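You operate a simulated robot arm through the tools that you are given. There is no shell and no other tool. Be economical: measure what you need, move in short steps, check, and stop when the job is done.

Carry out the task below with a simulated robot arm. There is one attempt and no reset: what you move stays moved.

JOB
Switch the blue switch on. Take the glass jar and leave it on top of the clear cover. Shut the third drawer from the top of the left chest. Take the wooden brush and leave it on top of the cream box on the top of the tea table. Close the second drawer from the top of the right chest. Push the third drawer from the top of the right chest shut. Put the whisk on the cubby r8. Put the tea brick that says "LOT 5" from the top of the packing counter on the clear spot on the display table and the tea brick marked "LOT 6" on the cubby u7. Put the gold pouch from the top of the packing counter on top of the red dish. Take the red tin and put it on the tile on the top of the tea table. Take the green cup labelled "5" from the top of the roasting bench and leave it on the low shelf of the packing counter. Do these in any order. Set down upright: glass jar.

The check looks at the end state, three seconds after you hand in, the way a careful person would. Anything else that was tipped, shoved, dropped, spilled or broken makes it a failure. Lids that push on must go on centred and level and be pressed home; caps that screw on are set level and turned clockwise until they are tight.

ROBOT AND FRAMES
A 6-joint arm with a fingered hand on a trunk, on a base that drives. Base frame: it is fixed to the floor where the robot stands at the start and does not move with it; the origin is under the middle of the robot, x ahead of it, y to its left, z up. Readings come in cm, rad, newtons and seconds.
With the tool pointing down near the work surface it reaches from about 36 to 76 cm from the robot's upright axis, wherever it stands. Its first joint turns from -2.897 to 2.897 rad. Places, roughly: blue switch [50, 0, 110]; box [125, 250, 75]; clear cover (19x20x10 cm) [80, 60, 90]; clear spot on the display table (20x23 cm) [94, 32, 76]; cubby R8 [290, 190, 110]; cubby U7 [300, 220, 50]; glass jar (6x6x8 cm) [60, -130, 90]; green cup [50, -175, 75]; low shelf of the packing counter [240, 10, 20]; pouch [225, 25, 100]; red dish (12x12x3 cm) [90, 310, 80]; red tin [250, 75, 100]; second drawer of the right chest [270, 440, 70]; tea brick [225, -50, 100]; third drawer of the left chest [240, 440, 60]; third drawer of the right chest [270, 430, 60]; tile (10x10x1 cm) [130, 250, 80]; whisk (5x5x12 cm) [250, 80, 90]; wooden brush (3x3x15 cm) [270, 440, 100]. Payload 4 kg.
The TCP is the grasp point between the finger pads, 2.6 cm short of the fingertips. In the tool frame z runs along the fingers and y along their closing line. Largest opening 14.8 cm; the body of the gripper starts 7.3 cm behind the TCP. The gripper is a hand of 3 fingers: y runs from the thumb to the fingers, the wrist lies at [0, 0, -23.9] in the tool frame.
Orientation is told as [roll, pitch, yaw] about the base's x, y, z axes, in that order, counted from this pose: with the fingers straight down and closing along the base's y, the tool's x points along the base's -x, its y along +y and its z along -z.

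CONTROLS
- The arm moves only by the tool send_rows. Its argument "deltas" is a list of rows, each a list of 6 numbers: the shift along the tool's x, y, z in units of 25 mm (1.0 is 25 mm), then the turn, a rotation vector about the tool's x, y, z in units of 4 degrees (1.0 is 4 degrees). In form: [[x, y, z, ax, ay, az], ...]. A call has 1 to 20 rows; each row shifts and turns the commanded pose from where the row before left it, along the tool's axes as they then stand. A call with a number of a shift or a turn outside -1 to 1 is refused whole. A row lasts 0.2 s, in which the tool goes at most 5 cm and 0.15 rad; a call with a longer step from one row to the next is refused whole. Where a pose cannot be reached the arm comes as near as it can. A force on the tool above 40 N (or 10 N above the force at the start of the call, whichever is more), or a blocked arm, ends the call early, and 0.2 s more pass. In this call time passes only in rows, and 0.2 s behind the last. It gives the time, the measured TCP pose, the force on the tool (base axes), the opening and the grip force at its end, in the units of the frame above (readings bear some noise), with the torque about the TCP (base axes, N m) and any sound that the robot's microphone picked up, and new pictures: "show" is both (left out), scene, wrist or none.
- Cameras (640 x 400 px; columns grow to the right, rows downward): "scene" is now at [3.36, 13.53, 157.39]; the picture's right is [-0.05, -1.00, 0.00], its down [-0.51, 0.03, -0.86] and it looks along [0.86, -0.04, -0.51] (base axes); focal length 253 px, centre (320, 200). "wrist" rides on the gripper at [6.7, -3.9, -9] in the tool frame; the picture's right is [0.50, 0.87, 0.00], its down [-0.66, 0.38, -0.65] and it looks along [-0.57, 0.33, 0.76] (tool axes); focal length 222 px, centre (320, 200). There is no depth. A picture from a camera that has moved, and an enlarged one, comes with that camera's place and axes in the base frame and with its lens. The place of the scene camera against the robot may be out by one fixed shift of up to 2.5 cm in any direction.
- raise_lower(by): slides the trunk up (or, below 0, down) by that many cm; the arm and the scene camera ride with it, the base frame stays. It gives what a move gives, with no picture.
- steer(legs): drives the robot by 1 to 6 legs, each [ahead, left, turn to the left] in cm, cm and rad, along the robot's own axes; the way and the turn of a leg run together, so that a leg with both is an arc; at most 150 cm and 3.142 rad a leg. The arm and the cameras ride along, it lands a little off, and it stops where it bumps. It gives what a move gives, and a new picture of the scene camera.
- set_fingers(finger1, finger2, thumb_bend): sets how far each is bent, from 0 (flat) to 1 (curled in); at 0.3 the hand is open as for a grip, at 0.7 the pads meet at the TCP. One left out holds its place. A second passes; each finger stops where it meets its share of the squeeze, and holds until it gets a number again. It is the only way to open and close the hand. It gives what a move gives, with no picture; readings hold the bend of each and the force on the fingers (four entries, about 0 where the hand has none), thumb and palm.
- aim_head(pan, tilt): turns the head with the scene camera to pan (to the left, within 2.705 rad either way) and tilt (down, from -0.506 to 1.204), counted from straight ahead of the robot. It gives what a move gives, and a new picture of the scene camera.
- enlarge(camera, box): a new picture of the part [left, top, right, bottom] of that camera's present view, enlarged. The clock stands still meanwhile.
- finish_job(): hands the job in; it is judged then, once.

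Work in short steps. Places have to be worked out from the pictures, the camera data and where the tool is seen: move nearer, look again, correct. Check each grasp and each placing, and mend what went wrong. You have 525 turns and 360 pictures in all, those below and enlarged ones among them. Open the gripper and draw the arm clear of the work before you hand the job in, unless the task says otherwise.

The tools are called after "Emit:" as name(argument=value, ...) on one line, values as JSON. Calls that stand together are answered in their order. send_rows: Moves the arm, as the interface text tells. Its arguments: {"type":"object","properties":{"deltas":{"type":"array"},"show":{"type":"string","enum":["both","scene","wrist","none"]}},"required":["deltas"]} The other tools are called the same way: raise_lower (by) slides the trunk up or down; set_fingers (finger1, finger2, thumb_bend) moves the fingers one by one; steer (legs) drives the base; aim_head (pan, tilt) turns the head that bears the scene camera; enlarge (camera, box) takes an enlarged picture of a part of a camera's view; finish_job () hands the job in.

At the start:

```text
time_s: 0.0
tool_pos: [41.37, 2.09, 138.22]
tcp_rot: [0.001, -0.002, -0.002]
force: [-0.7, -0.3, 0.2]
moment: [0.04, -0.03, -0.02]
gripper_width: 14.79
gripper_force: 0.0
shape: jaw
bend: [0.3, 0.3, 0.3]
finger forces: [0.0, 0.0, 0.0, 0.0, 0.0, 0.0]
trunk travel left (down, up): [-50.0, 9.0]
robot x, y, heading: [-0.2, 0.01, -0.002]
head pan, tilt: [-0.051, 0.536]
```

scene: 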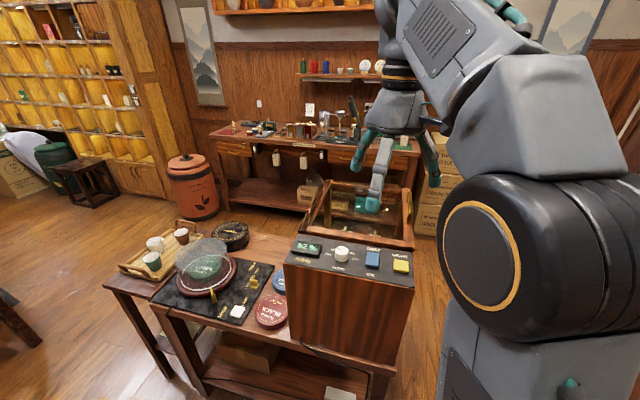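
wrist: 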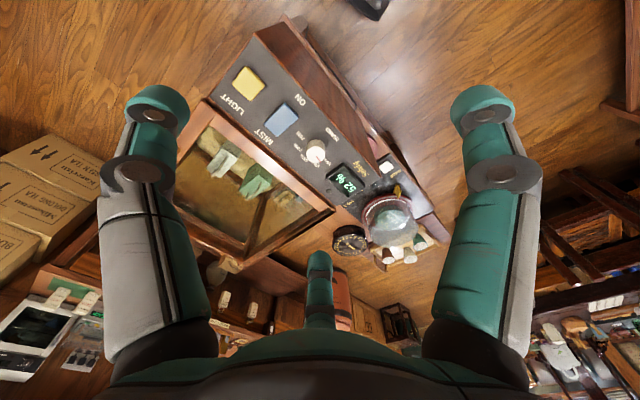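

The scene shows the humidor box with a blue MIST rocker switch ahead. I'll zoom in on the switch and the display table.

Emit:
enlarge(camera="scene", box=[270, 220, 430, 320])

Emit:
enlarge(camera="scene", box=[100, 200, 300, 340])

Emit:
enlarge(camera="scene", box=[200, 50, 440, 200])

```text
4.00 times, centred on (350, 270) of scene
camera zoom: at [3.36, 13.53, 157.39], right [-0.05, -1.0, 0.0], down [-0.51, 0.03, -0.86], along [0.86, -0.04, -0.51], focal length 1014 px, centre (200, -80)
```

zoom: 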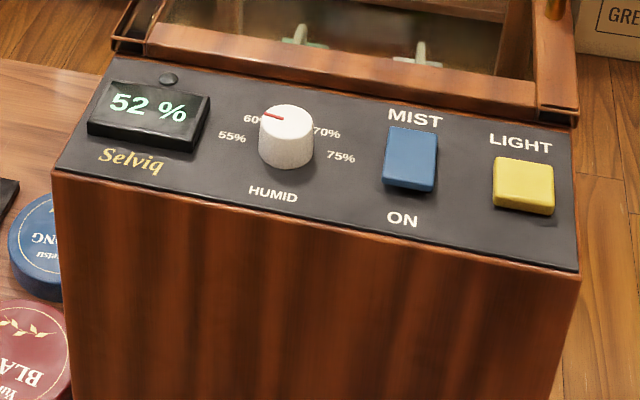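

```text
2.86 times, centred on (200, 270) of scene
camera zoom: at [3.36, 13.53, 157.39], right [-0.05, -1.0, 0.0], down [-0.51, 0.03, -0.86], along [0.86, -0.04, -0.51], focal length 724 px, centre (663, 0)
```

zoom: 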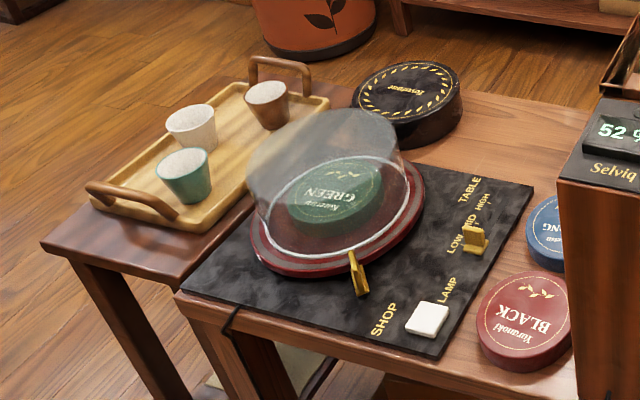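

```text
2.67 times, centred on (320, 125) of scene
camera zoom: at [3.36, 13.53, 157.39], right [-0.05, -1.0, 0.0], down [-0.51, 0.03, -0.86], along [0.86, -0.04, -0.51], focal length 676 px, centre (320, 400)
```

zoom: 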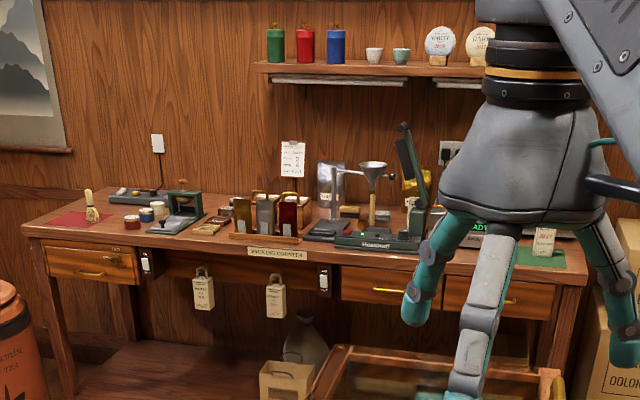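

The blue rocker is at about [50.3, -0.2, 110] with its ON end nearest the robot. I'll pose the hand as a single pointing thumb and see how it looks.

Emit:
set_fingers(finger1=0.7, finger2=0.7, thumb_bend=0.7)

Emit:
enlarge(camera="wrist", box=[0, 0, 640, 400])

```text
time_s: 1.0
tool_pos: [41.4, 2.21, 138.24]
tcp_rot: [0.001, -0.001, -0.001]
force: [0.3, -0.3, 0.6]
moment: [-0.01, 0.0, 0.0]
gripper_width: 0.02
gripper_force: 0.1
shape: fingers
bend: [0.69, 0.69, 0.7]
finger forces: [0.0, 0.1, 0.1, 0.0, 0.0, 0.0]
trunk travel left (down, up): [-50.0, 9.0]
robot x, y, heading: [-0.05, -0.04, 0.001]
head pan, tilt: [-0.051, 0.536]
```

```text
1.00 times, centred on (320, 200) of wrist (not enlarged: the box is as wide or as high as the picture)
camera zoom: at [34.76, -1.79, 147.17], right [-0.5, 0.87, 0.0], down [0.65, 0.38, 0.66], along [0.57, 0.33, -0.76], focal length 222 px, centre (320, 200)
```

zoom: 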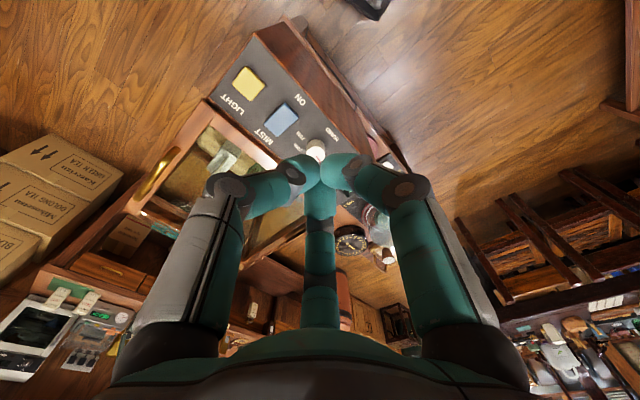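

Closed hand forms a point at the TCP. I'll approach above the ON end and look again.

Emit:
send_rows(deltas=[[-0.45, -0.17, 0.85, 0, 0, 0], [-0.45, -0.17, 0.85, 0, 0, 0], [-0.45, -0.17, 0.85, 0, 0, 0], [-0.45, -0.17, 0.85, 0, 0, 0], [-0.45, -0.17, 0.85, 0, 0, 0], [-0.45, -0.17, 0.85, 0, 0, 0]], show="both")

```text
time_s: 2.4
tool_pos: [48.39, -0.31, 125.39]
tcp_rot: [0.001, -0.003, -0.002]
force: [0.0, 0.5, 0.2]
moment: [0.01, -0.02, 0.01]
gripper_width: 0.0
gripper_force: 0.0
shape: fingers
bend: [0.69, 0.69, 0.7]
finger forces: [0.0, 0.1, 0.0, 0.1, 0.0, 0.0]
trunk travel left (down, up): [-50.0, 9.0]
robot x, y, heading: [-0.49, -0.12, 0.001]
head pan, tilt: [-0.051, 0.536]
camera scene: at [3.37, 13.53, 157.39], right [-0.05, -1.0, 0.0], down [-0.51, 0.03, -0.86], along [0.86, -0.04, -0.51], focal length 253 px, centre (320, 200)
camera wrist: at [41.56, -4.36, 134.48], right [-0.5, 0.87, 0.0], down [0.65, 0.38, 0.66], along [0.57, 0.33, -0.76], focal length 222 px, centre (320, 200)
```

scene: 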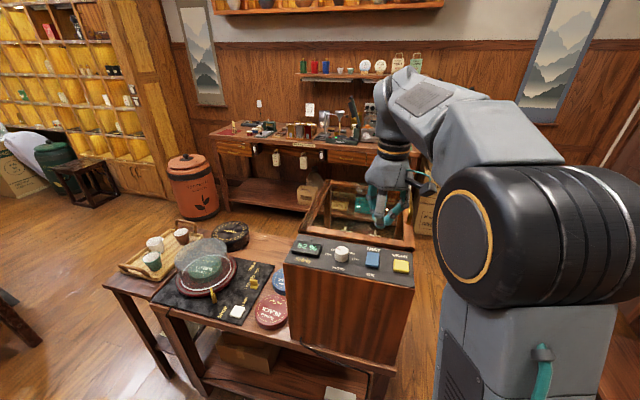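
wrist: 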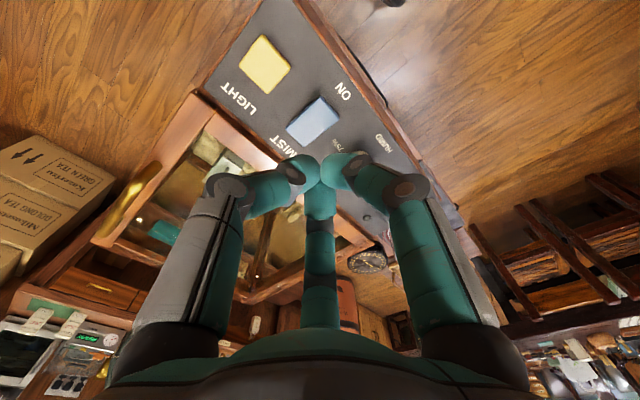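

Triangulated: rocker spans x≈47.8–52.3, y≈-0.25, z≈111. The tool is above its ON end; I descend until near contact.

Emit:
send_rows(deltas=[[0.1, 0, 0.8, 0, 0, 0], [0, 0, 0.8, 0, 0, 0], [0, 0, 0.8, 0, 0, 0], [0, 0, 0.8, 0, 0, 0], [0, 0, 0.5, 0, 0, 0]], show="wrist")

```text
time_s: 3.6
tool_pos: [48.0, -0.46, 116.11]
tcp_rot: [0.002, 0.0, -0.002]
force: [-0.1, -0.3, -0.1]
moment: [0.01, -0.03, 0.01]
gripper_width: 0.02
gripper_force: 0.1
shape: fingers
bend: [0.69, 0.69, 0.7]
finger forces: [0.1, 0.0, 0.0, 0.1, 0.1, 0.1]
trunk travel left (down, up): [-50.0, 9.0]
robot x, y, heading: [-0.29, 0.09, -0.002]
head pan, tilt: [-0.051, 0.536]
camera wrist: at [41.37, -4.34, 125.12], right [-0.5, 0.87, 0.0], down [0.66, 0.38, 0.66], along [0.57, 0.33, -0.76], focal length 222 px, centre (320, 200)
```

wrist: 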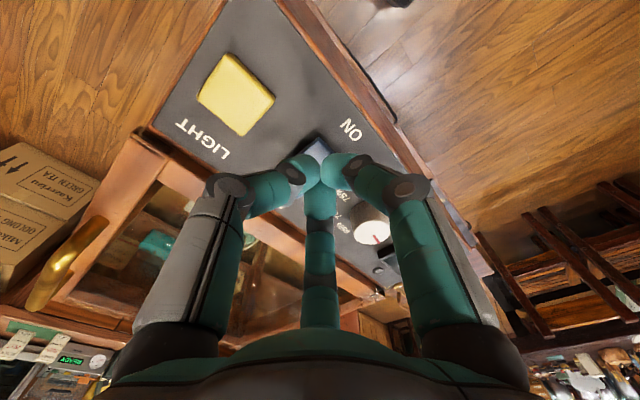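

Tips are just above the ON end. Descend slowly until contact.

Emit:
send_rows(deltas=[[0, 0, 0.3, 0, 0, 0], [0, 0, 0.3, 0, 0, 0], [0, 0, 0.2, 0, 0, 0], [0, 0, 0.2, 0, 0, 0]], show="none")

```text
time_s: 4.6
tool_pos: [47.92, -0.49, 113.61]
tcp_rot: [0.003, -0.001, -0.001]
force: [-0.6, -0.1, 0.5]
moment: [-0.02, 0.01, -0.02]
gripper_width: 0.01
gripper_force: 0.1
shape: fingers
bend: [0.69, 0.69, 0.7]
finger forces: [0.1, 0.0, 0.0, 0.1, 0.0, 0.1]
trunk travel left (down, up): [-50.0, 9.0]
robot x, y, heading: [-0.1, 0.16, -0.001]
head pan, tilt: [-0.051, 0.536]
```

No contact yet; continue downward gently.

Emit:
send_rows(deltas=[[0, 0, 0.16, 0, 0, 0], [0, 0, 0.16, 0, 0, 0], [0, 0, 0.16, 0, 0, 0], [0, 0, 0.16, 0, 0, 0]], show="wrist")

```text
time_s: 5.7
tool_pos: [47.9, -0.44, 112.63]
tcp_rot: [0.0, -0.015, -0.001]
force: [-6.4, -1.0, 22.1]
moment: [-0.15, 0.07, -0.02]
gripper_width: 0.03
gripper_force: 16.0
shape: fingers
bend: [0.69, 0.72, 0.71]
finger forces: [0.0, 16.4, 0.0, 0.1, 16.4, 0.0]
trunk travel left (down, up): [-50.0, 9.0]
robot x, y, heading: [0.07, 0.37, 0.002]
head pan, tilt: [-0.051, 0.536]
stopped in row 4: the force on the tool passed its limit at 42 N (the readings are from after the stop); the commanded pose is now the measured one
camera wrist: at [41.1, -4.36, 121.59], right [-0.5, 0.87, -0.01], down [0.65, 0.38, 0.66], along [0.58, 0.33, -0.75], focal length 222 px, centre (320, 200)
```

wrist: 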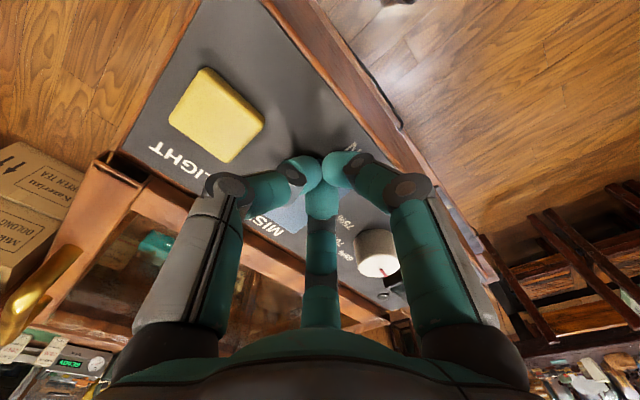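

Contact at ~42 N. I rise and look whether the rocker has flipped.

Emit:
send_rows(deltas=[[0, 0, -0.8, 0, 0, 0], [0, 0, -0.8, 0, 0, 0], [0, 0, -0.8, 0, 0, 0], [0, 0, -0.8, 0, 0, 0]], show="none")

Emit:
enlarge(camera="scene", box=[270, 220, 430, 320])

Emit:
enlarge(camera="wrist", box=[240, 40, 400, 140])

```text
time_s: 6.7
tool_pos: [47.98, -0.47, 120.39]
tcp_rot: [0.0, -0.01, -0.003]
force: [0.3, 0.0, 0.2]
moment: [-0.01, 0.04, 0.03]
gripper_width: 0.07
gripper_force: 0.0
shape: fingers
bend: [0.69, 0.7, 0.7]
finger forces: [0.0, 0.0, 0.0, 0.0, 0.0, 0.0]
trunk travel left (down, up): [-50.0, 9.0]
robot x, y, heading: [-0.07, -0.03, 0.003]
head pan, tilt: [-0.051, 0.536]
```

```text
4.00 times, centred on (350, 270) of scene
camera zoom: at [3.35, 13.53, 157.39], right [-0.05, -1.0, 0.0], down [-0.51, 0.03, -0.86], along [0.86, -0.04, -0.51], focal length 1014 px, centre (200, -80)
```

zoom: 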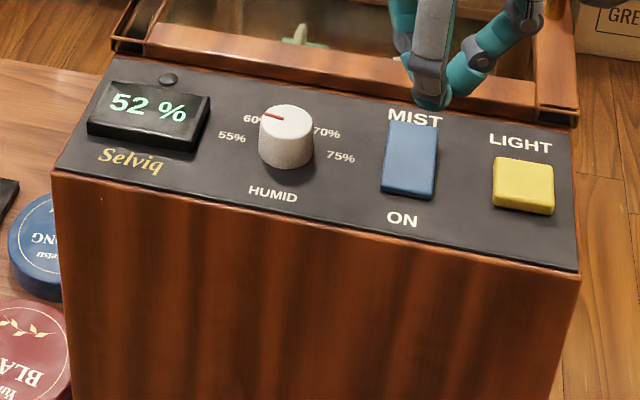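

```text
4.00 times, centred on (320, 90) of wrist
camera zoom: at [41.14, -4.38, 129.39], right [-0.5, 0.87, 0.0], down [0.65, 0.38, 0.66], along [0.57, 0.33, -0.75], focal length 888 px, centre (320, 640)
```

zoom: 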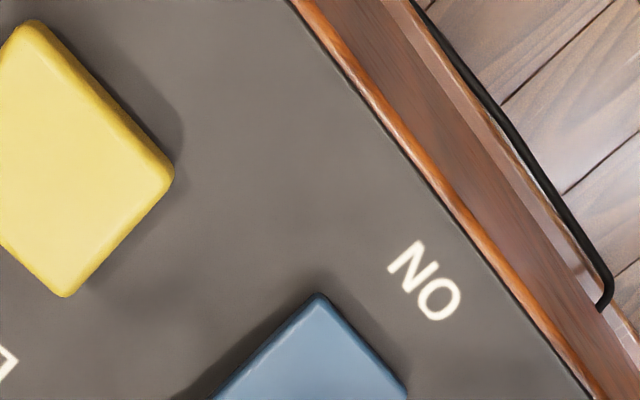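

The rocker has tipped to ON. Next I survey the right side (jar, roasting bench).

Emit:
aim_head(pan=-1.2, tilt=0.5)

Emit:
aim_head(pan=1.2, tilt=0.4)

Emit:
aim_head(pan=0.6, tilt=0.2)

```text
time_s: 8.0
tool_pos: [48.03, -0.43, 120.34]
tcp_rot: [0.001, -0.01, -0.001]
force: [0.6, 0.2, -0.9]
moment: [0.01, -0.01, 0.0]
gripper_width: 0.06
gripper_force: 0.1
shape: fingers
bend: [0.69, 0.7, 0.7]
finger forces: [0.0, 0.0, 0.1, 0.0, 0.1, 0.1]
trunk travel left (down, up): [-50.0, 9.0]
robot x, y, heading: [0.04, 0.05, 0.001]
head pan, tilt: [-1.201, 0.499]
camera scene: at [-2.35, 5.5, 157.72], right [-0.93, -0.36, 0.0], down [-0.17, 0.45, -0.88], along [0.32, -0.82, -0.48], focal length 253 px, centre (320, 200)
```

scene: 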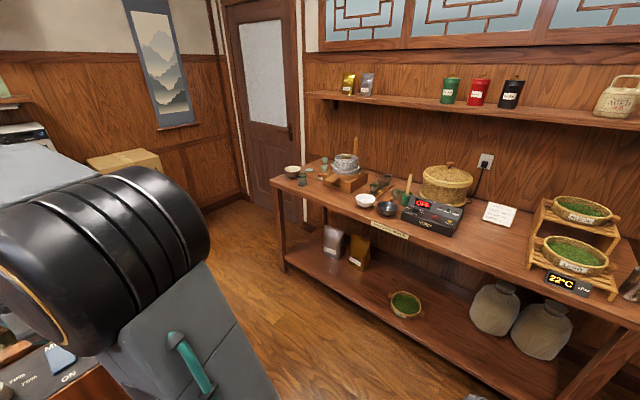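

```text
time_s: 10.2
tool_pos: [47.98, -0.37, 120.32]
tcp_rot: [-0.001, -0.012, -0.003]
force: [-0.9, -0.1, -0.4]
moment: [0.03, 0.0, 0.01]
gripper_width: 0.03
gripper_force: 0.0
shape: fingers
bend: [0.69, 0.7, 0.7]
finger forces: [0.0, 0.0, 0.0, 0.0, 0.0, 0.0]
trunk travel left (down, up): [-50.0, 9.0]
robot x, y, heading: [-0.12, 0.28, 0.001]
head pan, tilt: [1.201, 0.4]
camera scene: at [-2.29, 22.62, 158.63], right [0.93, -0.36, 0.0], down [-0.14, -0.36, -0.92], along [0.33, 0.86, -0.39], focal length 253 px, centre (320, 200)
```

scene: 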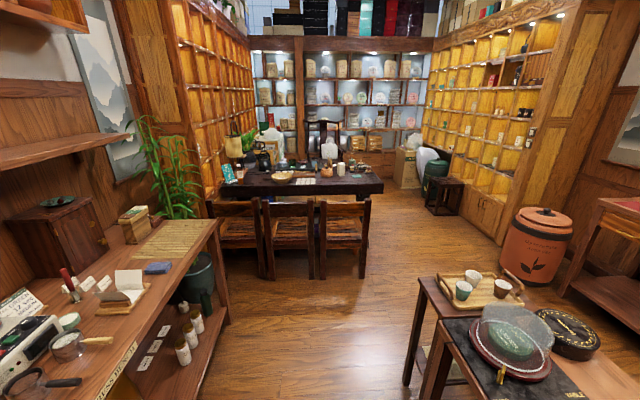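

```text
time_s: 11.2
tool_pos: [47.93, -0.45, 120.47]
tcp_rot: [0.0, -0.012, -0.001]
force: [-0.4, 0.3, 0.2]
moment: [0.02, -0.02, 0.0]
gripper_width: 0.04
gripper_force: 0.1
shape: fingers
bend: [0.69, 0.7, 0.7]
finger forces: [0.1, 0.0, 0.0, 0.0, 0.0, 0.0]
trunk travel left (down, up): [-50.0, 9.0]
robot x, y, heading: [-0.43, 0.19, 0.004]
head pan, tilt: [0.6, 0.201]
camera scene: at [2.04, 19.25, 160.48], right [0.57, -0.82, 0.0], down [-0.16, -0.11, -0.98], along [0.81, 0.55, -0.2], focal length 253 px, centre (320, 200)
```

scene: 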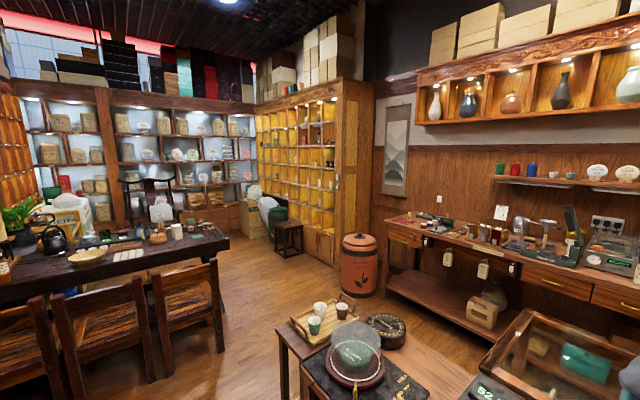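

Zooming in on the roasting bench for the jar and green cups.

Emit:
aim_head(pan=-1.3, tilt=0.6)

Emit:
enlarge(camera="scene", box=[240, 110, 400, 210])

```text
time_s: 13.1
tool_pos: [47.9, -0.55, 120.39]
tcp_rot: [-0.001, -0.011, -0.002]
force: [1.4, -0.7, -0.1]
moment: [0.02, -0.02, 0.01]
gripper_width: 0.06
gripper_force: 0.1
shape: fingers
bend: [0.69, 0.7, 0.7]
finger forces: [0.0, 0.0, 0.0, 0.1, 0.0, 0.1]
trunk travel left (down, up): [-50.0, 9.0]
robot x, y, heading: [-0.1, -0.36, 0.001]
head pan, tilt: [-1.3, 0.6]
camera scene: at [-3.28, 5.47, 156.81], right [-0.96, -0.27, 0.0], down [-0.15, 0.54, -0.83], along [0.22, -0.8, -0.56], focal length 253 px, centre (320, 200)
```

scene: 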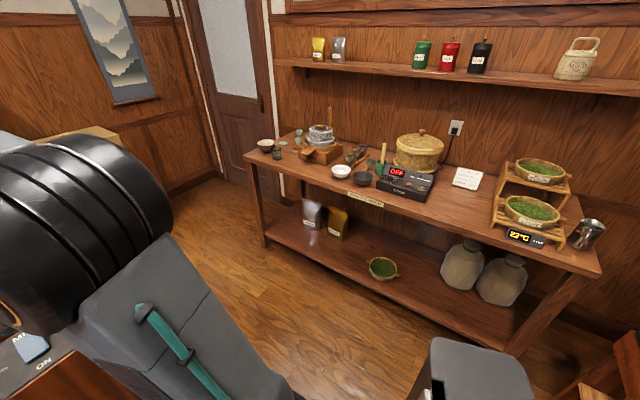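

```text
4.00 times, centred on (320, 160) of scene
camera zoom: at [-3.28, 5.47, 156.81], right [-0.96, -0.27, 0.0], down [-0.15, 0.54, -0.83], along [0.22, -0.8, -0.56], focal length 1014 px, centre (320, 360)
```

zoom: 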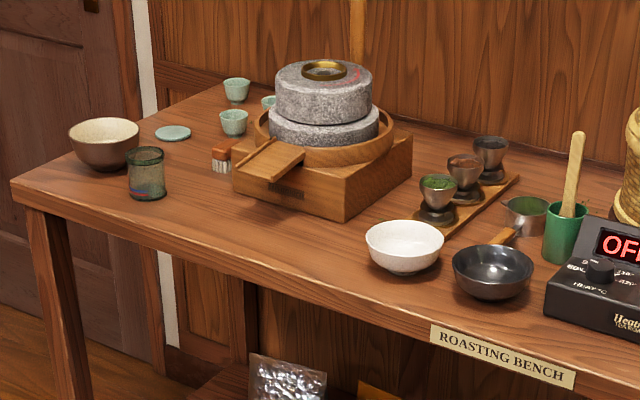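

The glass jar stands at the bench's left front corner, celadon cups behind it. I turn towards the bench.

Emit:
send_rows(deltas=[[0.5, 0, -1, 0, 0, 0], [0.5, 0, -1, 0, 0, 0], [0.5, 0, -1, 0, 0, 0], [0.5, 0, -1, 0, 0, 0]], show="none")

Emit:
steer(legs=[[-10, 0, 0], [0, 0, -1.3]])

Emit:
aim_head(pan=0.0, tilt=0.6)

```text
time_s: 14.1
tool_pos: [42.79, -0.25, 130.31]
tcp_rot: [0.001, -0.01, -0.002]
force: [0.3, -0.1, -0.3]
moment: [0.03, 0.0, 0.02]
gripper_width: 0.06
gripper_force: 0.0
shape: fingers
bend: [0.69, 0.7, 0.7]
finger forces: [0.0, 0.1, 0.1, 0.0, 0.1, 0.0]
trunk travel left (down, up): [-50.0, 9.0]
robot x, y, heading: [-0.4, -0.08, -0.003]
head pan, tilt: [-1.3, 0.6]
```

```text
time_s: 18.5
tool_pos: [0.73, -41.69, 130.4]
tcp_rot: [0.0, -0.01, -1.313]
force: [-0.1, -0.4, 0.8]
moment: [0.0, 0.01, 0.0]
gripper_width: 0.07
gripper_force: 0.1
shape: fingers
bend: [0.69, 0.7, 0.7]
finger forces: [0.1, 0.0, 0.1, 0.1, 0.0, 0.0]
trunk travel left (down, up): [-50.0, 9.0]
robot x, y, heading: [-10.16, -0.12, -1.313]
head pan, tilt: [-1.3, 0.6]
camera scene: at [-3.2, 3.31, 156.81], right [-0.5, 0.86, 0.0], down [0.49, 0.28, -0.83], along [-0.71, -0.42, -0.56], focal length 253 px, centre (320, 200)
```

scene: 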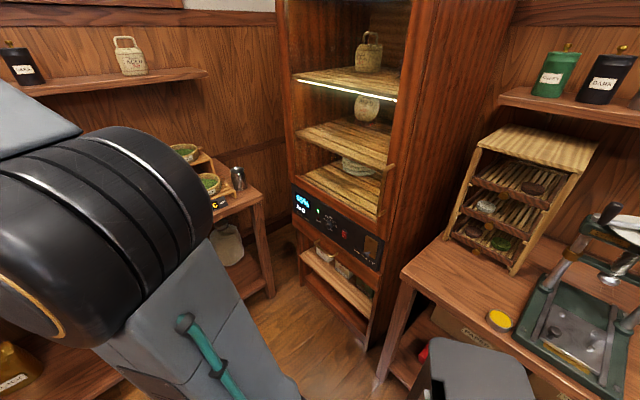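

```text
time_s: 20.0
tool_pos: [0.72, -41.69, 130.39]
tcp_rot: [0.001, -0.01, -1.314]
force: [-1.2, -0.5, 0.3]
moment: [-0.02, -0.03, 0.01]
gripper_width: 0.05
gripper_force: 0.1
shape: fingers
bend: [0.69, 0.7, 0.7]
finger forces: [0.1, 0.1, 0.0, 0.0, 0.0, 0.0]
trunk travel left (down, up): [-50.0, 9.0]
robot x, y, heading: [-10.07, 0.31, -1.315]
head pan, tilt: [0.0, 0.6]
camera scene: at [6.68, -0.8, 156.81], right [-0.97, -0.25, 0.0], down [-0.14, 0.55, -0.83], along [0.21, -0.8, -0.56], focal length 253 px, centre (320, 200)
```

scene: 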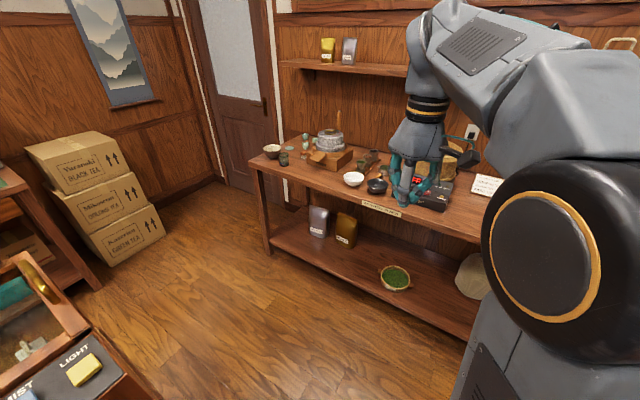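

Two views give jar ≈[77,-161,78], bench front edge running from about (103,-156) to (3,-120). I drive nearer in steps and look.

Emit:
steer(legs=[[80, 0, 0], [0, 82, 0], [0, 0, -0.6]])

```text
time_s: 23.7
tool_pos: [19.39, -110.73, 130.4]
tcp_rot: [0.0, -0.008, -1.318]
force: [1.0, 0.1, -0.1]
moment: [0.0, -0.03, -0.01]
gripper_width: 0.02
gripper_force: 0.0
shape: fingers
bend: [0.69, 0.7, 0.7]
finger forces: [0.1, 0.1, 0.0, 0.1, 0.0, 0.0]
trunk travel left (down, up): [-50.0, 9.0]
robot x, y, heading: [8.93, -69.47, -1.312]
head pan, tilt: [0.0, 0.6]
stopped in leg 1: the robot was blocked; the commanded pose is now the measured one
camera scene: at [25.43, -69.86, 156.82], right [-0.97, -0.25, 0.0], down [-0.14, 0.55, -0.83], along [0.21, -0.8, -0.56], focal length 253 px, centre (320, 200)
```

scene: 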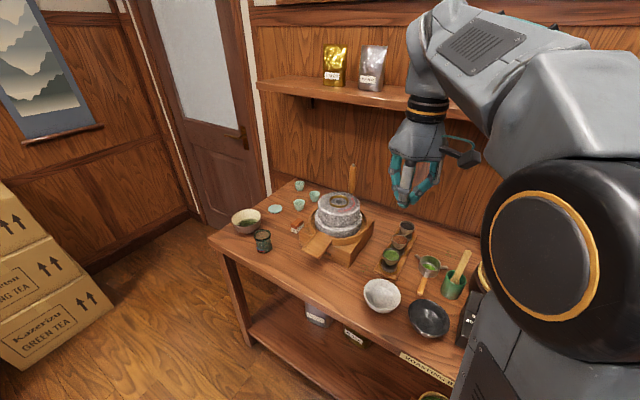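

Jar resolves to ≈[64.5,-132.5,91]; robot base front seems to reach ~35 cm. Zoom to read the cups.

Emit:
enlarge(camera="scene", box=[220, 165, 348, 245])

```text
5.00 times, centred on (284, 205) of scene
camera zoom: at [25.43, -69.86, 156.82], right [-0.97, -0.25, 0.0], down [-0.14, 0.55, -0.83], along [0.21, -0.8, -0.56], focal length 1267 px, centre (500, 175)
```

zoom: 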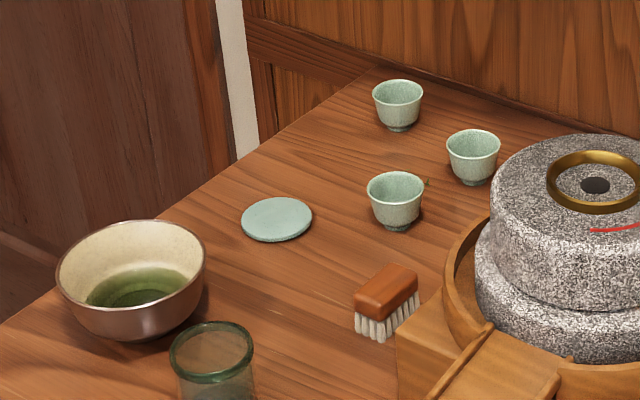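

Cups: ≈(58.7,-158.5), (53.7,-167.5), (63.8,-175). Both jar and cups are reachable from the bench's left end, so I drive round there.

Emit:
steer(legs=[[-5, 0, 0], [35, 92, 0], [85, -2, 0]])

```text
time_s: 33.5
tool_pos: [137.24, -198.72, 130.41]
tcp_rot: [0.0, -0.007, -1.3]
force: [0.2, 1.0, 0.5]
moment: [0.03, -0.02, 0.06]
gripper_width: 0.05
gripper_force: 0.0
shape: fingers
bend: [0.69, 0.7, 0.7]
finger forces: [0.0, 0.0, 0.0, 0.0, 0.0, 0.1]
trunk travel left (down, up): [-50.0, 9.0]
robot x, y, heading: [126.38, -157.48, -1.299]
head pan, tilt: [0.0, 0.6]
camera scene: at [142.73, -157.76, 156.81], right [-0.96, -0.27, 0.0], down [-0.15, 0.54, -0.83], along [0.22, -0.79, -0.56], focal length 253 px, centre (320, 200)
```

scene: 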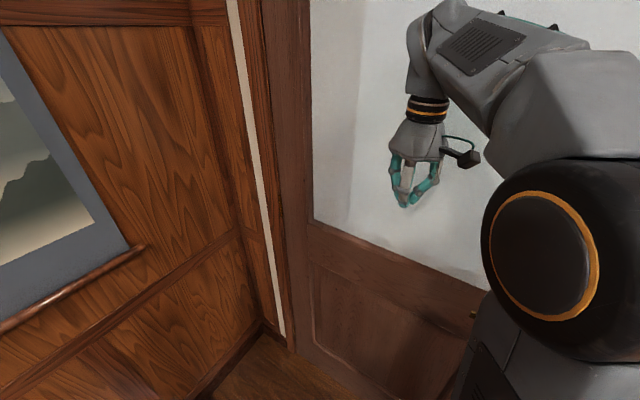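

Now turn right to face the bench's end.

Emit:
steer(legs=[[0, 0, -2.15]])

Emit:
set_fingers(finger1=0.3, finger2=0.3, thumb_bend=0.3)

Emit:
aim_head(pan=0.1, tilt=0.8)

```text
time_s: 35.4
tool_pos: [123.33, -199.19, 130.85]
tcp_rot: [-0.002, -0.02, -1.643]
force: [-0.5, 0.1, -0.2]
moment: [0.01, 0.02, -0.02]
gripper_width: 0.02
gripper_force: 0.0
shape: fingers
bend: [0.69, 0.7, 0.7]
finger forces: [0.1, 0.1, 0.1, 0.1, 0.1, 0.0]
trunk travel left (down, up): [-50.0, 9.0]
robot x, y, heading: [126.21, -156.83, -1.648]
head pan, tilt: [0.0, 0.6]
stopped in leg 1: the robot was blocked; the commanded pose is now the measured one
camera scene: at [142.91, -162.62, 156.76], right [-1.0, 0.08, 0.0], down [0.04, 0.56, -0.83], along [-0.07, -0.82, -0.56], focal length 253 px, centre (320, 200)
```

scene: 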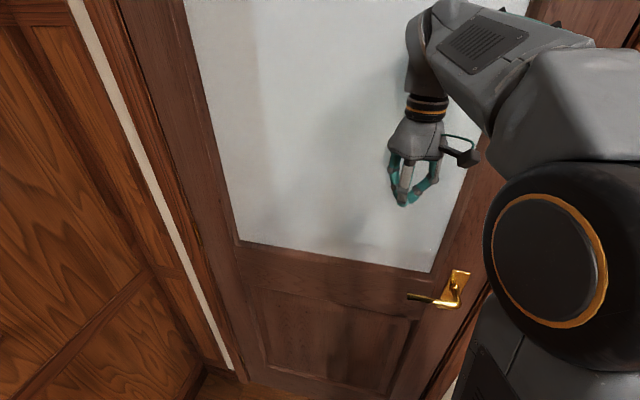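

```text
time_s: 36.4
tool_pos: [123.25, -199.21, 130.9]
tcp_rot: [-0.003, -0.02, -1.643]
force: [1.5, 16.7, -1.4]
moment: [-0.29, 0.07, 0.34]
gripper_width: 12.63
gripper_force: 7.4
shape: fingers
bend: [0.3, 0.5, 0.3]
finger forces: [0.1, 15.7, 0.0, 0.0, 0.1, 0.0]
trunk travel left (down, up): [-50.0, 9.0]
robot x, y, heading: [126.18, -156.88, -1.652]
head pan, tilt: [0.0, 0.6]
```

```text
time_s: 37.1
tool_pos: [123.33, -199.13, 130.8]
tcp_rot: [-0.003, -0.021, -1.644]
force: [1.9, 14.7, -3.7]
moment: [-0.16, 0.12, 0.4]
gripper_width: 12.65
gripper_force: 6.9
shape: fingers
bend: [0.3, 0.5, 0.3]
finger forces: [0.0, 14.5, 0.0, 0.0, 0.1, 0.1]
trunk travel left (down, up): [-50.0, 9.0]
robot x, y, heading: [126.25, -156.78, -1.649]
head pan, tilt: [0.099, 0.799]
camera scene: at [143.84, -161.81, 155.08], right [-1.0, -0.02, 0.0], down [-0.02, 0.71, -0.7], along [0.01, -0.7, -0.71], focal length 253 px, centre (320, 200)
```

scene: 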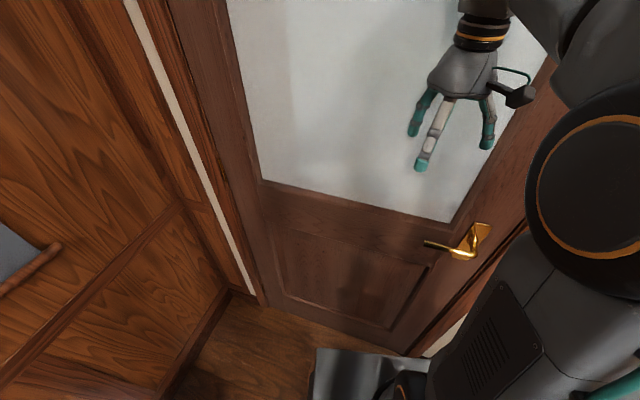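

A finger touches the door, so I back away before turning.

Emit:
steer(legs=[[-22, 6, 0], [0, 0, -1.8]])

Emit:
aim_head(pan=0.1, tilt=0.8)

```text
time_s: 43.2
tool_pos: [92.92, -122.79, 130.67]
tcp_rot: [0.0, -0.015, 2.855]
force: [0.6, 0.8, 0.1]
moment: [-0.02, 0.01, -0.01]
gripper_width: 12.64
gripper_force: 0.1
shape: fingers
bend: [0.3, 0.3, 0.3]
finger forces: [0.1, 0.1, 0.0, 0.1, 0.0, 0.0]
trunk travel left (down, up): [-50.0, 9.0]
robot x, y, heading: [133.55, -135.08, 2.852]
head pan, tilt: [0.099, 0.799]
camera scene: at [127.47, -152.91, 155.12], right [0.19, 0.98, 0.0], down [0.7, -0.14, -0.7], along [-0.68, 0.13, -0.72], focal length 253 px, centre (320, 200)
```

scene: 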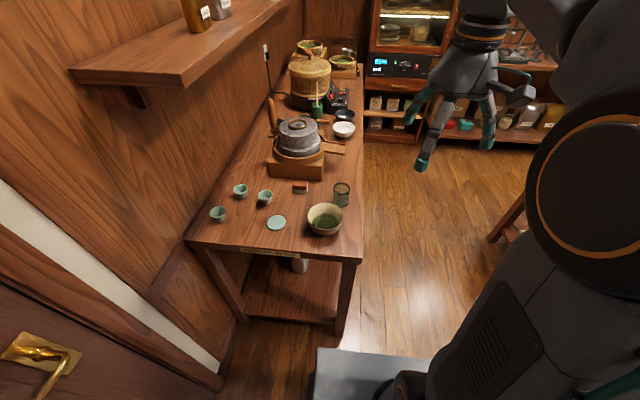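

```text
time_s: 43.8
tool_pos: [92.86, -122.84, 130.53]
tcp_rot: [-0.001, -0.014, 2.855]
force: [-0.2, -0.5, 0.6]
moment: [-0.03, -0.01, -0.02]
gripper_width: 12.65
gripper_force: 0.1
shape: fingers
bend: [0.3, 0.3, 0.3]
finger forces: [0.0, 0.0, 0.0, 0.0, 0.1, 0.0]
trunk travel left (down, up): [-50.0, 9.0]
robot x, y, heading: [133.94, -135.01, 2.849]
head pan, tilt: [0.099, 0.799]
camera scene: at [127.47, -152.91, 155.12], right [0.19, 0.98, 0.0], down [0.7, -0.14, -0.7], along [-0.68, 0.13, -0.72], focal length 253 px, centre (320, 200)
```

scene: 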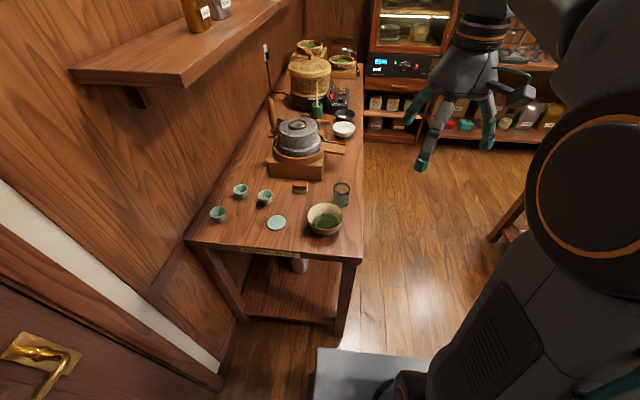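

Nice view. Zoom on cups for labels and jar.

Emit:
enlarge(camera="scene", box=[200, 165, 296, 225])

Emit:
enlarge(camera="scene", box=[280, 165, 376, 245])

```text
6.67 times, centred on (248, 195) of scene
camera zoom: at [127.47, -152.91, 155.12], right [0.19, 0.98, 0.0], down [0.7, -0.14, -0.7], along [-0.68, 0.13, -0.72], focal length 1690 px, centre (800, 233)
```

zoom: 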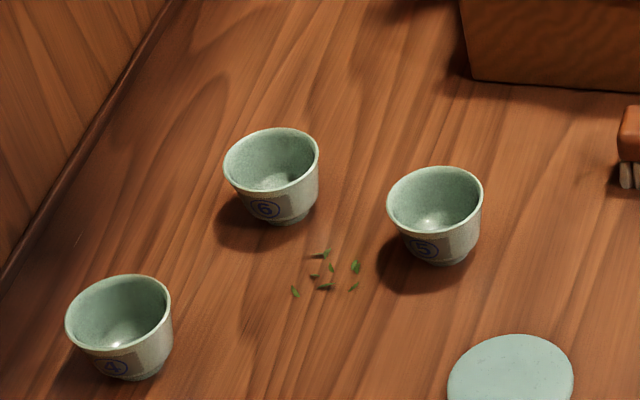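

```text
5.00 times, centred on (328, 205) of scene
camera zoom: at [127.47, -152.91, 155.12], right [0.19, 0.98, 0.0], down [0.7, -0.14, -0.7], along [-0.68, 0.13, -0.72], focal length 1267 px, centre (280, 175)
```

zoom: 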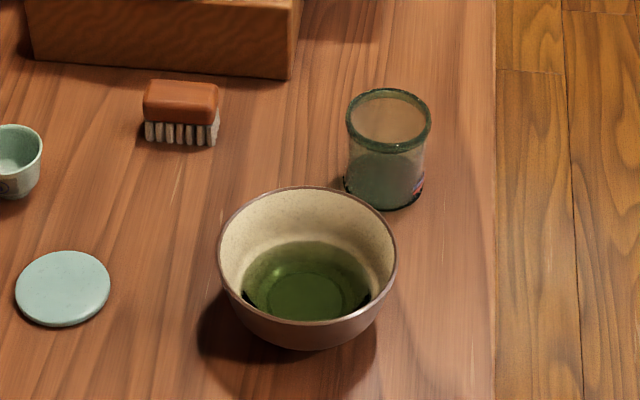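

Cup "5" is the one nearest the bowl, ≈(58.7,-158.5). Jar ≈(65.2,-132.7). I narrow the fingers (bowl nearby) and move over the jar at z≈106.

Emit:
set_fingers(finger1=0.42, finger2=0.42, thumb_bend=0.42)

Emit:
send_rows(deltas=[[-0.79, 0.58, 0.5, 0, 0, 0], [-0.79, 0.58, 0.5, 0, 0, 0], [-0.79, 0.58, 0.8, 0, 0, 0], [-0.79, 0.58, 0.8, 0, 0, 0], [-0.79, 0.58, 0.8, 0, 0, 0], [-0.79, 0.58, 0.8, 0, 0, 0], [-0.79, 0.58, 0.8, 0, 0, 0], [-0.79, 0.58, 0.8, 0, 0, 0], [-0.79, 0.58, 0.8, 0, 0, 0], [-0.79, 0.58, 0.8, 0, 0, 0], [-0.79, 0.58, 0.8, 0, 0, 0], [-0.79, 0.58, 0.8, 0, 0, 0]], show="both")

```text
time_s: 44.8
tool_pos: [92.85, -122.81, 130.65]
tcp_rot: [0.002, -0.016, 2.854]
force: [-0.6, -0.8, 0.0]
moment: [-0.01, -0.01, -0.03]
gripper_width: 8.91
gripper_force: 0.0
shape: fingers
bend: [0.42, 0.42, 0.42]
finger forces: [0.1, 0.0, 0.0, 0.1, 0.0, 0.0]
trunk travel left (down, up): [-50.0, 9.0]
robot x, y, heading: [134.09, -135.32, 2.857]
head pan, tilt: [0.099, 0.799]
```

```text
time_s: 47.4
tool_pos: [64.84, -132.86, 108.27]
tcp_rot: [0.0, -0.015, 2.855]
force: [-0.4, 0.5, 0.1]
moment: [-0.03, -0.01, 0.01]
gripper_width: 8.89
gripper_force: 0.1
shape: fingers
bend: [0.42, 0.42, 0.42]
finger forces: [0.0, 0.1, 0.0, 0.1, 0.0, 0.0]
trunk travel left (down, up): [-50.0, 9.0]
robot x, y, heading: [133.52, -135.21, 2.857]
head pan, tilt: [0.099, 0.799]
camera scene: at [127.43, -152.92, 155.12], right [0.19, 0.98, 0.0], down [0.7, -0.14, -0.7], along [-0.68, 0.13, -0.72], focal length 253 px, centre (320, 200)
camera wrist: at [72.63, -131.1, 117.18], right [0.23, -0.97, -0.01], down [-0.73, -0.18, 0.66], along [-0.65, -0.15, -0.75], focal length 222 px, centre (320, 200)
```

scene: 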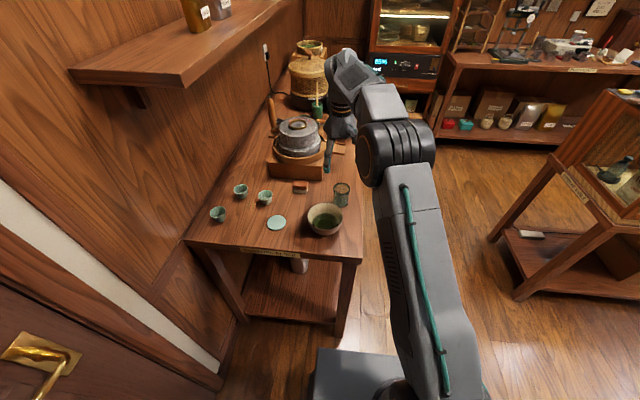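
wrist: 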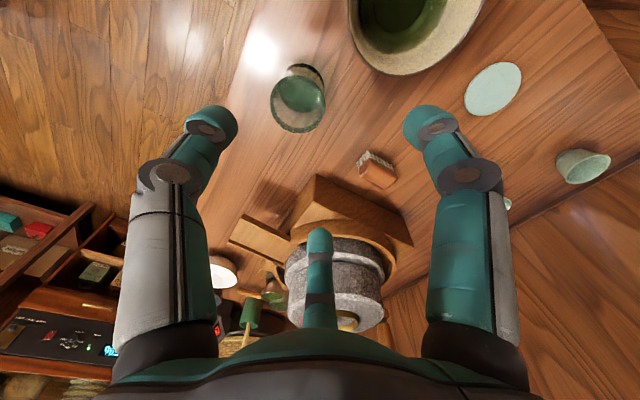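

Wrist view puts the jar at ≈(64.6,-130.6). Shift ~2 cm and descend to z≈101 to check alignment.

Emit:
send_rows(deltas=[[-0.16, -0.41, 0, 0, 0, 0], [-0.16, -0.41, 0.5, 0, 0, 0], [0, 0, 0.8, 0, 0, 0], [0, 0, 0.8, 0, 0, 0], [0, 0, 0.8, 0, 0, 0]], show="wrist")

```text
time_s: 48.6
tool_pos: [64.64, -130.44, 101.11]
tcp_rot: [0.0, -0.016, 2.857]
force: [-0.3, -0.4, -0.2]
moment: [0.02, 0.01, 0.0]
gripper_width: 8.9
gripper_force: 0.1
shape: fingers
bend: [0.42, 0.42, 0.42]
finger forces: [0.0, 0.0, 0.1, 0.0, 0.0, 0.1]
trunk travel left (down, up): [-50.0, 9.0]
robot x, y, heading: [134.34, -135.38, 2.847]
head pan, tilt: [0.099, 0.799]
camera wrist: at [72.4, -128.8, 110.02], right [0.24, -0.97, -0.01], down [-0.73, -0.18, 0.66], along [-0.65, -0.15, -0.75], focal length 222 px, centre (320, 200)
```

wrist: 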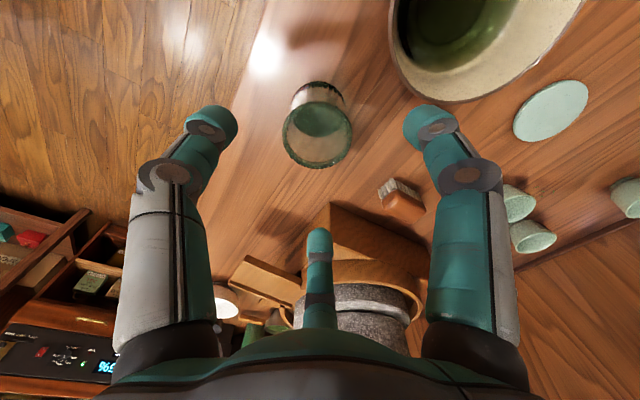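

Jar axis ≈(64.3,-130.4), top ≈92.5; aligned. Descend to z≈90.

Emit:
send_rows(deltas=[[-0.1, 0, 0.8, 0, 0, 0], [0, 0, 0.8, 0, 0, 0], [0, 0, 0.8, 0, 0, 0], [0, 0, 0.7, 0, 0, 0], [0, 0, 0.6, 0, 0, 0], [0, 0, 0.5, 0, 0, 0]], show="wrist")

```text
time_s: 50.0
tool_pos: [64.27, -130.44, 90.73]
tcp_rot: [0.001, -0.016, 2.855]
force: [-0.4, -0.2, -0.2]
moment: [0.02, -0.03, -0.01]
gripper_width: 8.86
gripper_force: 0.2
shape: fingers
bend: [0.42, 0.42, 0.42]
finger forces: [0.0, 0.0, 0.0, 0.0, 0.0, 0.0]
trunk travel left (down, up): [-50.0, 9.0]
robot x, y, heading: [134.05, -135.45, 2.853]
head pan, tilt: [0.099, 0.799]
camera wrist: at [71.97, -128.69, 99.57], right [0.24, -0.97, -0.01], down [-0.73, -0.18, 0.66], along [-0.65, -0.15, -0.75], focal length 222 px, centre (320, 200)
```

wrist: 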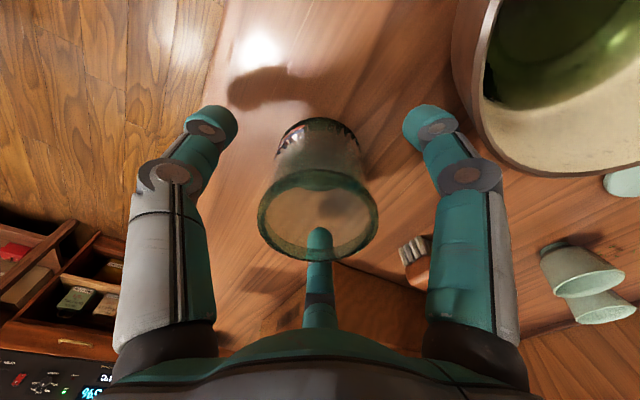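

Geometry confirms fingers stand outside the glass. Lower 1 cm and close.

Emit:
send_rows(deltas=[[0, 0, 0.4, 0, 0, 0]], show="none")

Emit:
set_fingers(finger1=0.6, finger2=0.6, thumb_bend=0.6)

Emit:
send_rows(deltas=[[0, 0, -0.5, 0, 0, 0], [0, 0, -0.5, 0, 0, 0]], show="wrist")

```text
time_s: 50.4
tool_pos: [64.15, -130.42, 89.66]
tcp_rot: [0.0, -0.016, 2.856]
force: [0.1, 0.1, 0.1]
moment: [0.01, -0.04, 0.03]
gripper_width: 8.9
gripper_force: 0.0
shape: fingers
bend: [0.42, 0.42, 0.42]
finger forces: [0.0, 0.0, 0.0, 0.0, 0.0, 0.1]
trunk travel left (down, up): [-50.0, 9.0]
robot x, y, heading: [134.01, -134.82, 2.848]
head pan, tilt: [0.099, 0.799]
```

```text
time_s: 51.4
tool_pos: [64.21, -130.46, 89.65]
tcp_rot: [0.0, -0.012, 2.855]
force: [-0.5, 0.9, 1.4]
moment: [0.0, -0.04, -0.01]
gripper_width: 4.36
gripper_force: 6.6
shape: fingers
bend: [0.55, 0.55, 0.57]
finger forces: [3.8, 4.4, 0.0, 0.0, 4.9, 0.0]
trunk travel left (down, up): [-50.0, 9.0]
robot x, y, heading: [133.87, -135.51, 2.846]
head pan, tilt: [0.099, 0.799]
```

```text
time_s: 52.0
tool_pos: [64.13, -130.57, 92.14]
tcp_rot: [0.001, -0.014, 2.855]
force: [0.3, 0.2, -1.5]
moment: [0.0, 0.02, 0.03]
gripper_width: 4.38
gripper_force: 6.4
shape: fingers
bend: [0.55, 0.55, 0.57]
finger forces: [3.8, 4.4, 0.0, 0.1, 4.9, 0.0]
trunk travel left (down, up): [-50.0, 9.0]
robot x, y, heading: [133.94, -135.28, 2.847]
head pan, tilt: [0.099, 0.799]
camera wrist: at [71.9, -128.79, 101.08], right [0.23, -0.97, -0.01], down [-0.73, -0.18, 0.66], along [-0.65, -0.15, -0.75], focal length 222 px, centre (320, 200)
```

wrist: 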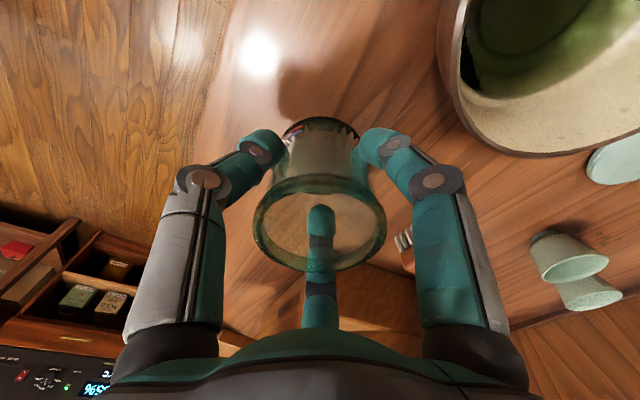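

Jar is held. Lift it and retract before driving.

Emit:
send_rows(deltas=[[0, 0, -0.8, 0, 0, 0], [0, 0, -1, 0, 0, 0], [0, 0, -1, 0, 0, 0], [0, 0, -1, 0, 0, 0], [0, 0, -1, 0, 0, 0], [0, 0, -1, 0, 0, 0], [0.3, 0, -1, 0, 0, 0], [0.6, 0, -1, 0, 0, 0], [0.6, 0, -1, 0, 0, 0], [0.6, 0, -1, 0, 0, 0], [0.8, 0, -1, 0, 0, 0], [0.8, 0, -1, 0, 0, 0], [0.8, 0, -0.8, 0, 0, 0], [0.8, 0, -0.5, 0, 0, 0], [0.8, 0, 0, 0, 0, 0], [0.8, 0, 0, 0, 0, 0], [0.8, 0, 0, 0, 0, 0], [0.5, 0, 0, 0, 0, 0]], show="none")

Emit:
steer(legs=[[15, -72, 0], [0, 0, 0.29]])

```text
time_s: 55.8
tool_pos: [84.29, -136.39, 124.69]
tcp_rot: [0.0, -0.017, 2.855]
force: [-0.7, 0.1, -0.5]
moment: [-0.02, 0.02, -0.03]
gripper_width: 4.38
gripper_force: 6.6
shape: fingers
bend: [0.55, 0.55, 0.57]
finger forces: [3.8, 4.3, 0.0, 0.0, 4.7, 0.0]
trunk travel left (down, up): [-50.0, 9.0]
robot x, y, heading: [134.41, -135.21, 2.851]
head pan, tilt: [0.099, 0.799]
```

```text
time_s: 60.8
tool_pos: [92.65, -77.17, 124.7]
tcp_rot: [-0.001, -0.016, -3.135]
force: [-0.3, -0.3, -1.5]
moment: [0.03, 0.03, 0.0]
gripper_width: 4.37
gripper_force: 6.1
shape: fingers
bend: [0.55, 0.55, 0.57]
finger forces: [3.8, 4.3, 0.0, 0.1, 4.7, 0.0]
trunk travel left (down, up): [-50.0, 9.0]
robot x, y, heading: [140.22, -61.38, -3.138]
head pan, tilt: [0.099, 0.799]
camera scene: at [138.28, -80.73, 155.12], right [-0.1, 0.99, 0.0], down [0.71, 0.07, -0.7], along [-0.69, -0.07, -0.72], focal length 253 px, centre (320, 200)
```

scene: 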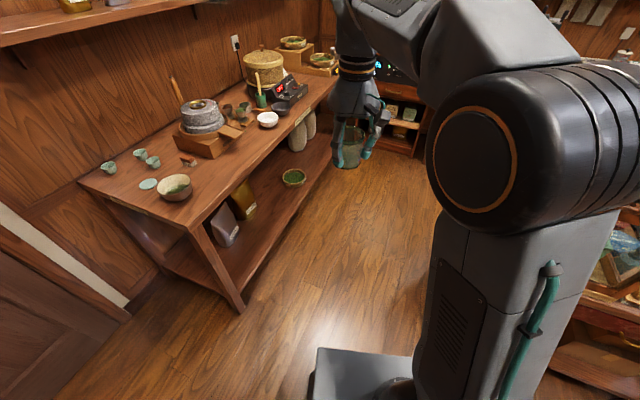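

Jar held. I look towards the display table from this side — approaching it from here may be shorter.

Emit:
aim_head(pan=-1.1, tilt=0.6)

```text
time_s: 62.1
tool_pos: [92.83, -77.12, 124.68]
tcp_rot: [-0.001, -0.016, -3.137]
force: [-0.2, -0.8, -0.7]
moment: [0.0, -0.03, 0.01]
gripper_width: 4.38
gripper_force: 6.8
shape: fingers
bend: [0.55, 0.55, 0.57]
finger forces: [3.8, 4.4, 0.0, 0.0, 4.6, 0.0]
trunk travel left (down, up): [-50.0, 9.0]
robot x, y, heading: [140.49, -61.33, -3.139]
head pan, tilt: [-1.1, 0.6]
camera scene: at [142.28, -72.05, 156.81], right [0.89, 0.46, 0.0], down [0.26, -0.5, -0.83], along [-0.38, 0.73, -0.56], focal length 253 px, centre (320, 200)
```

scene: 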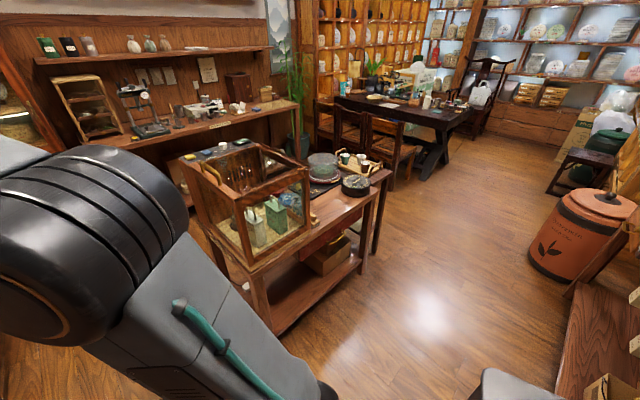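

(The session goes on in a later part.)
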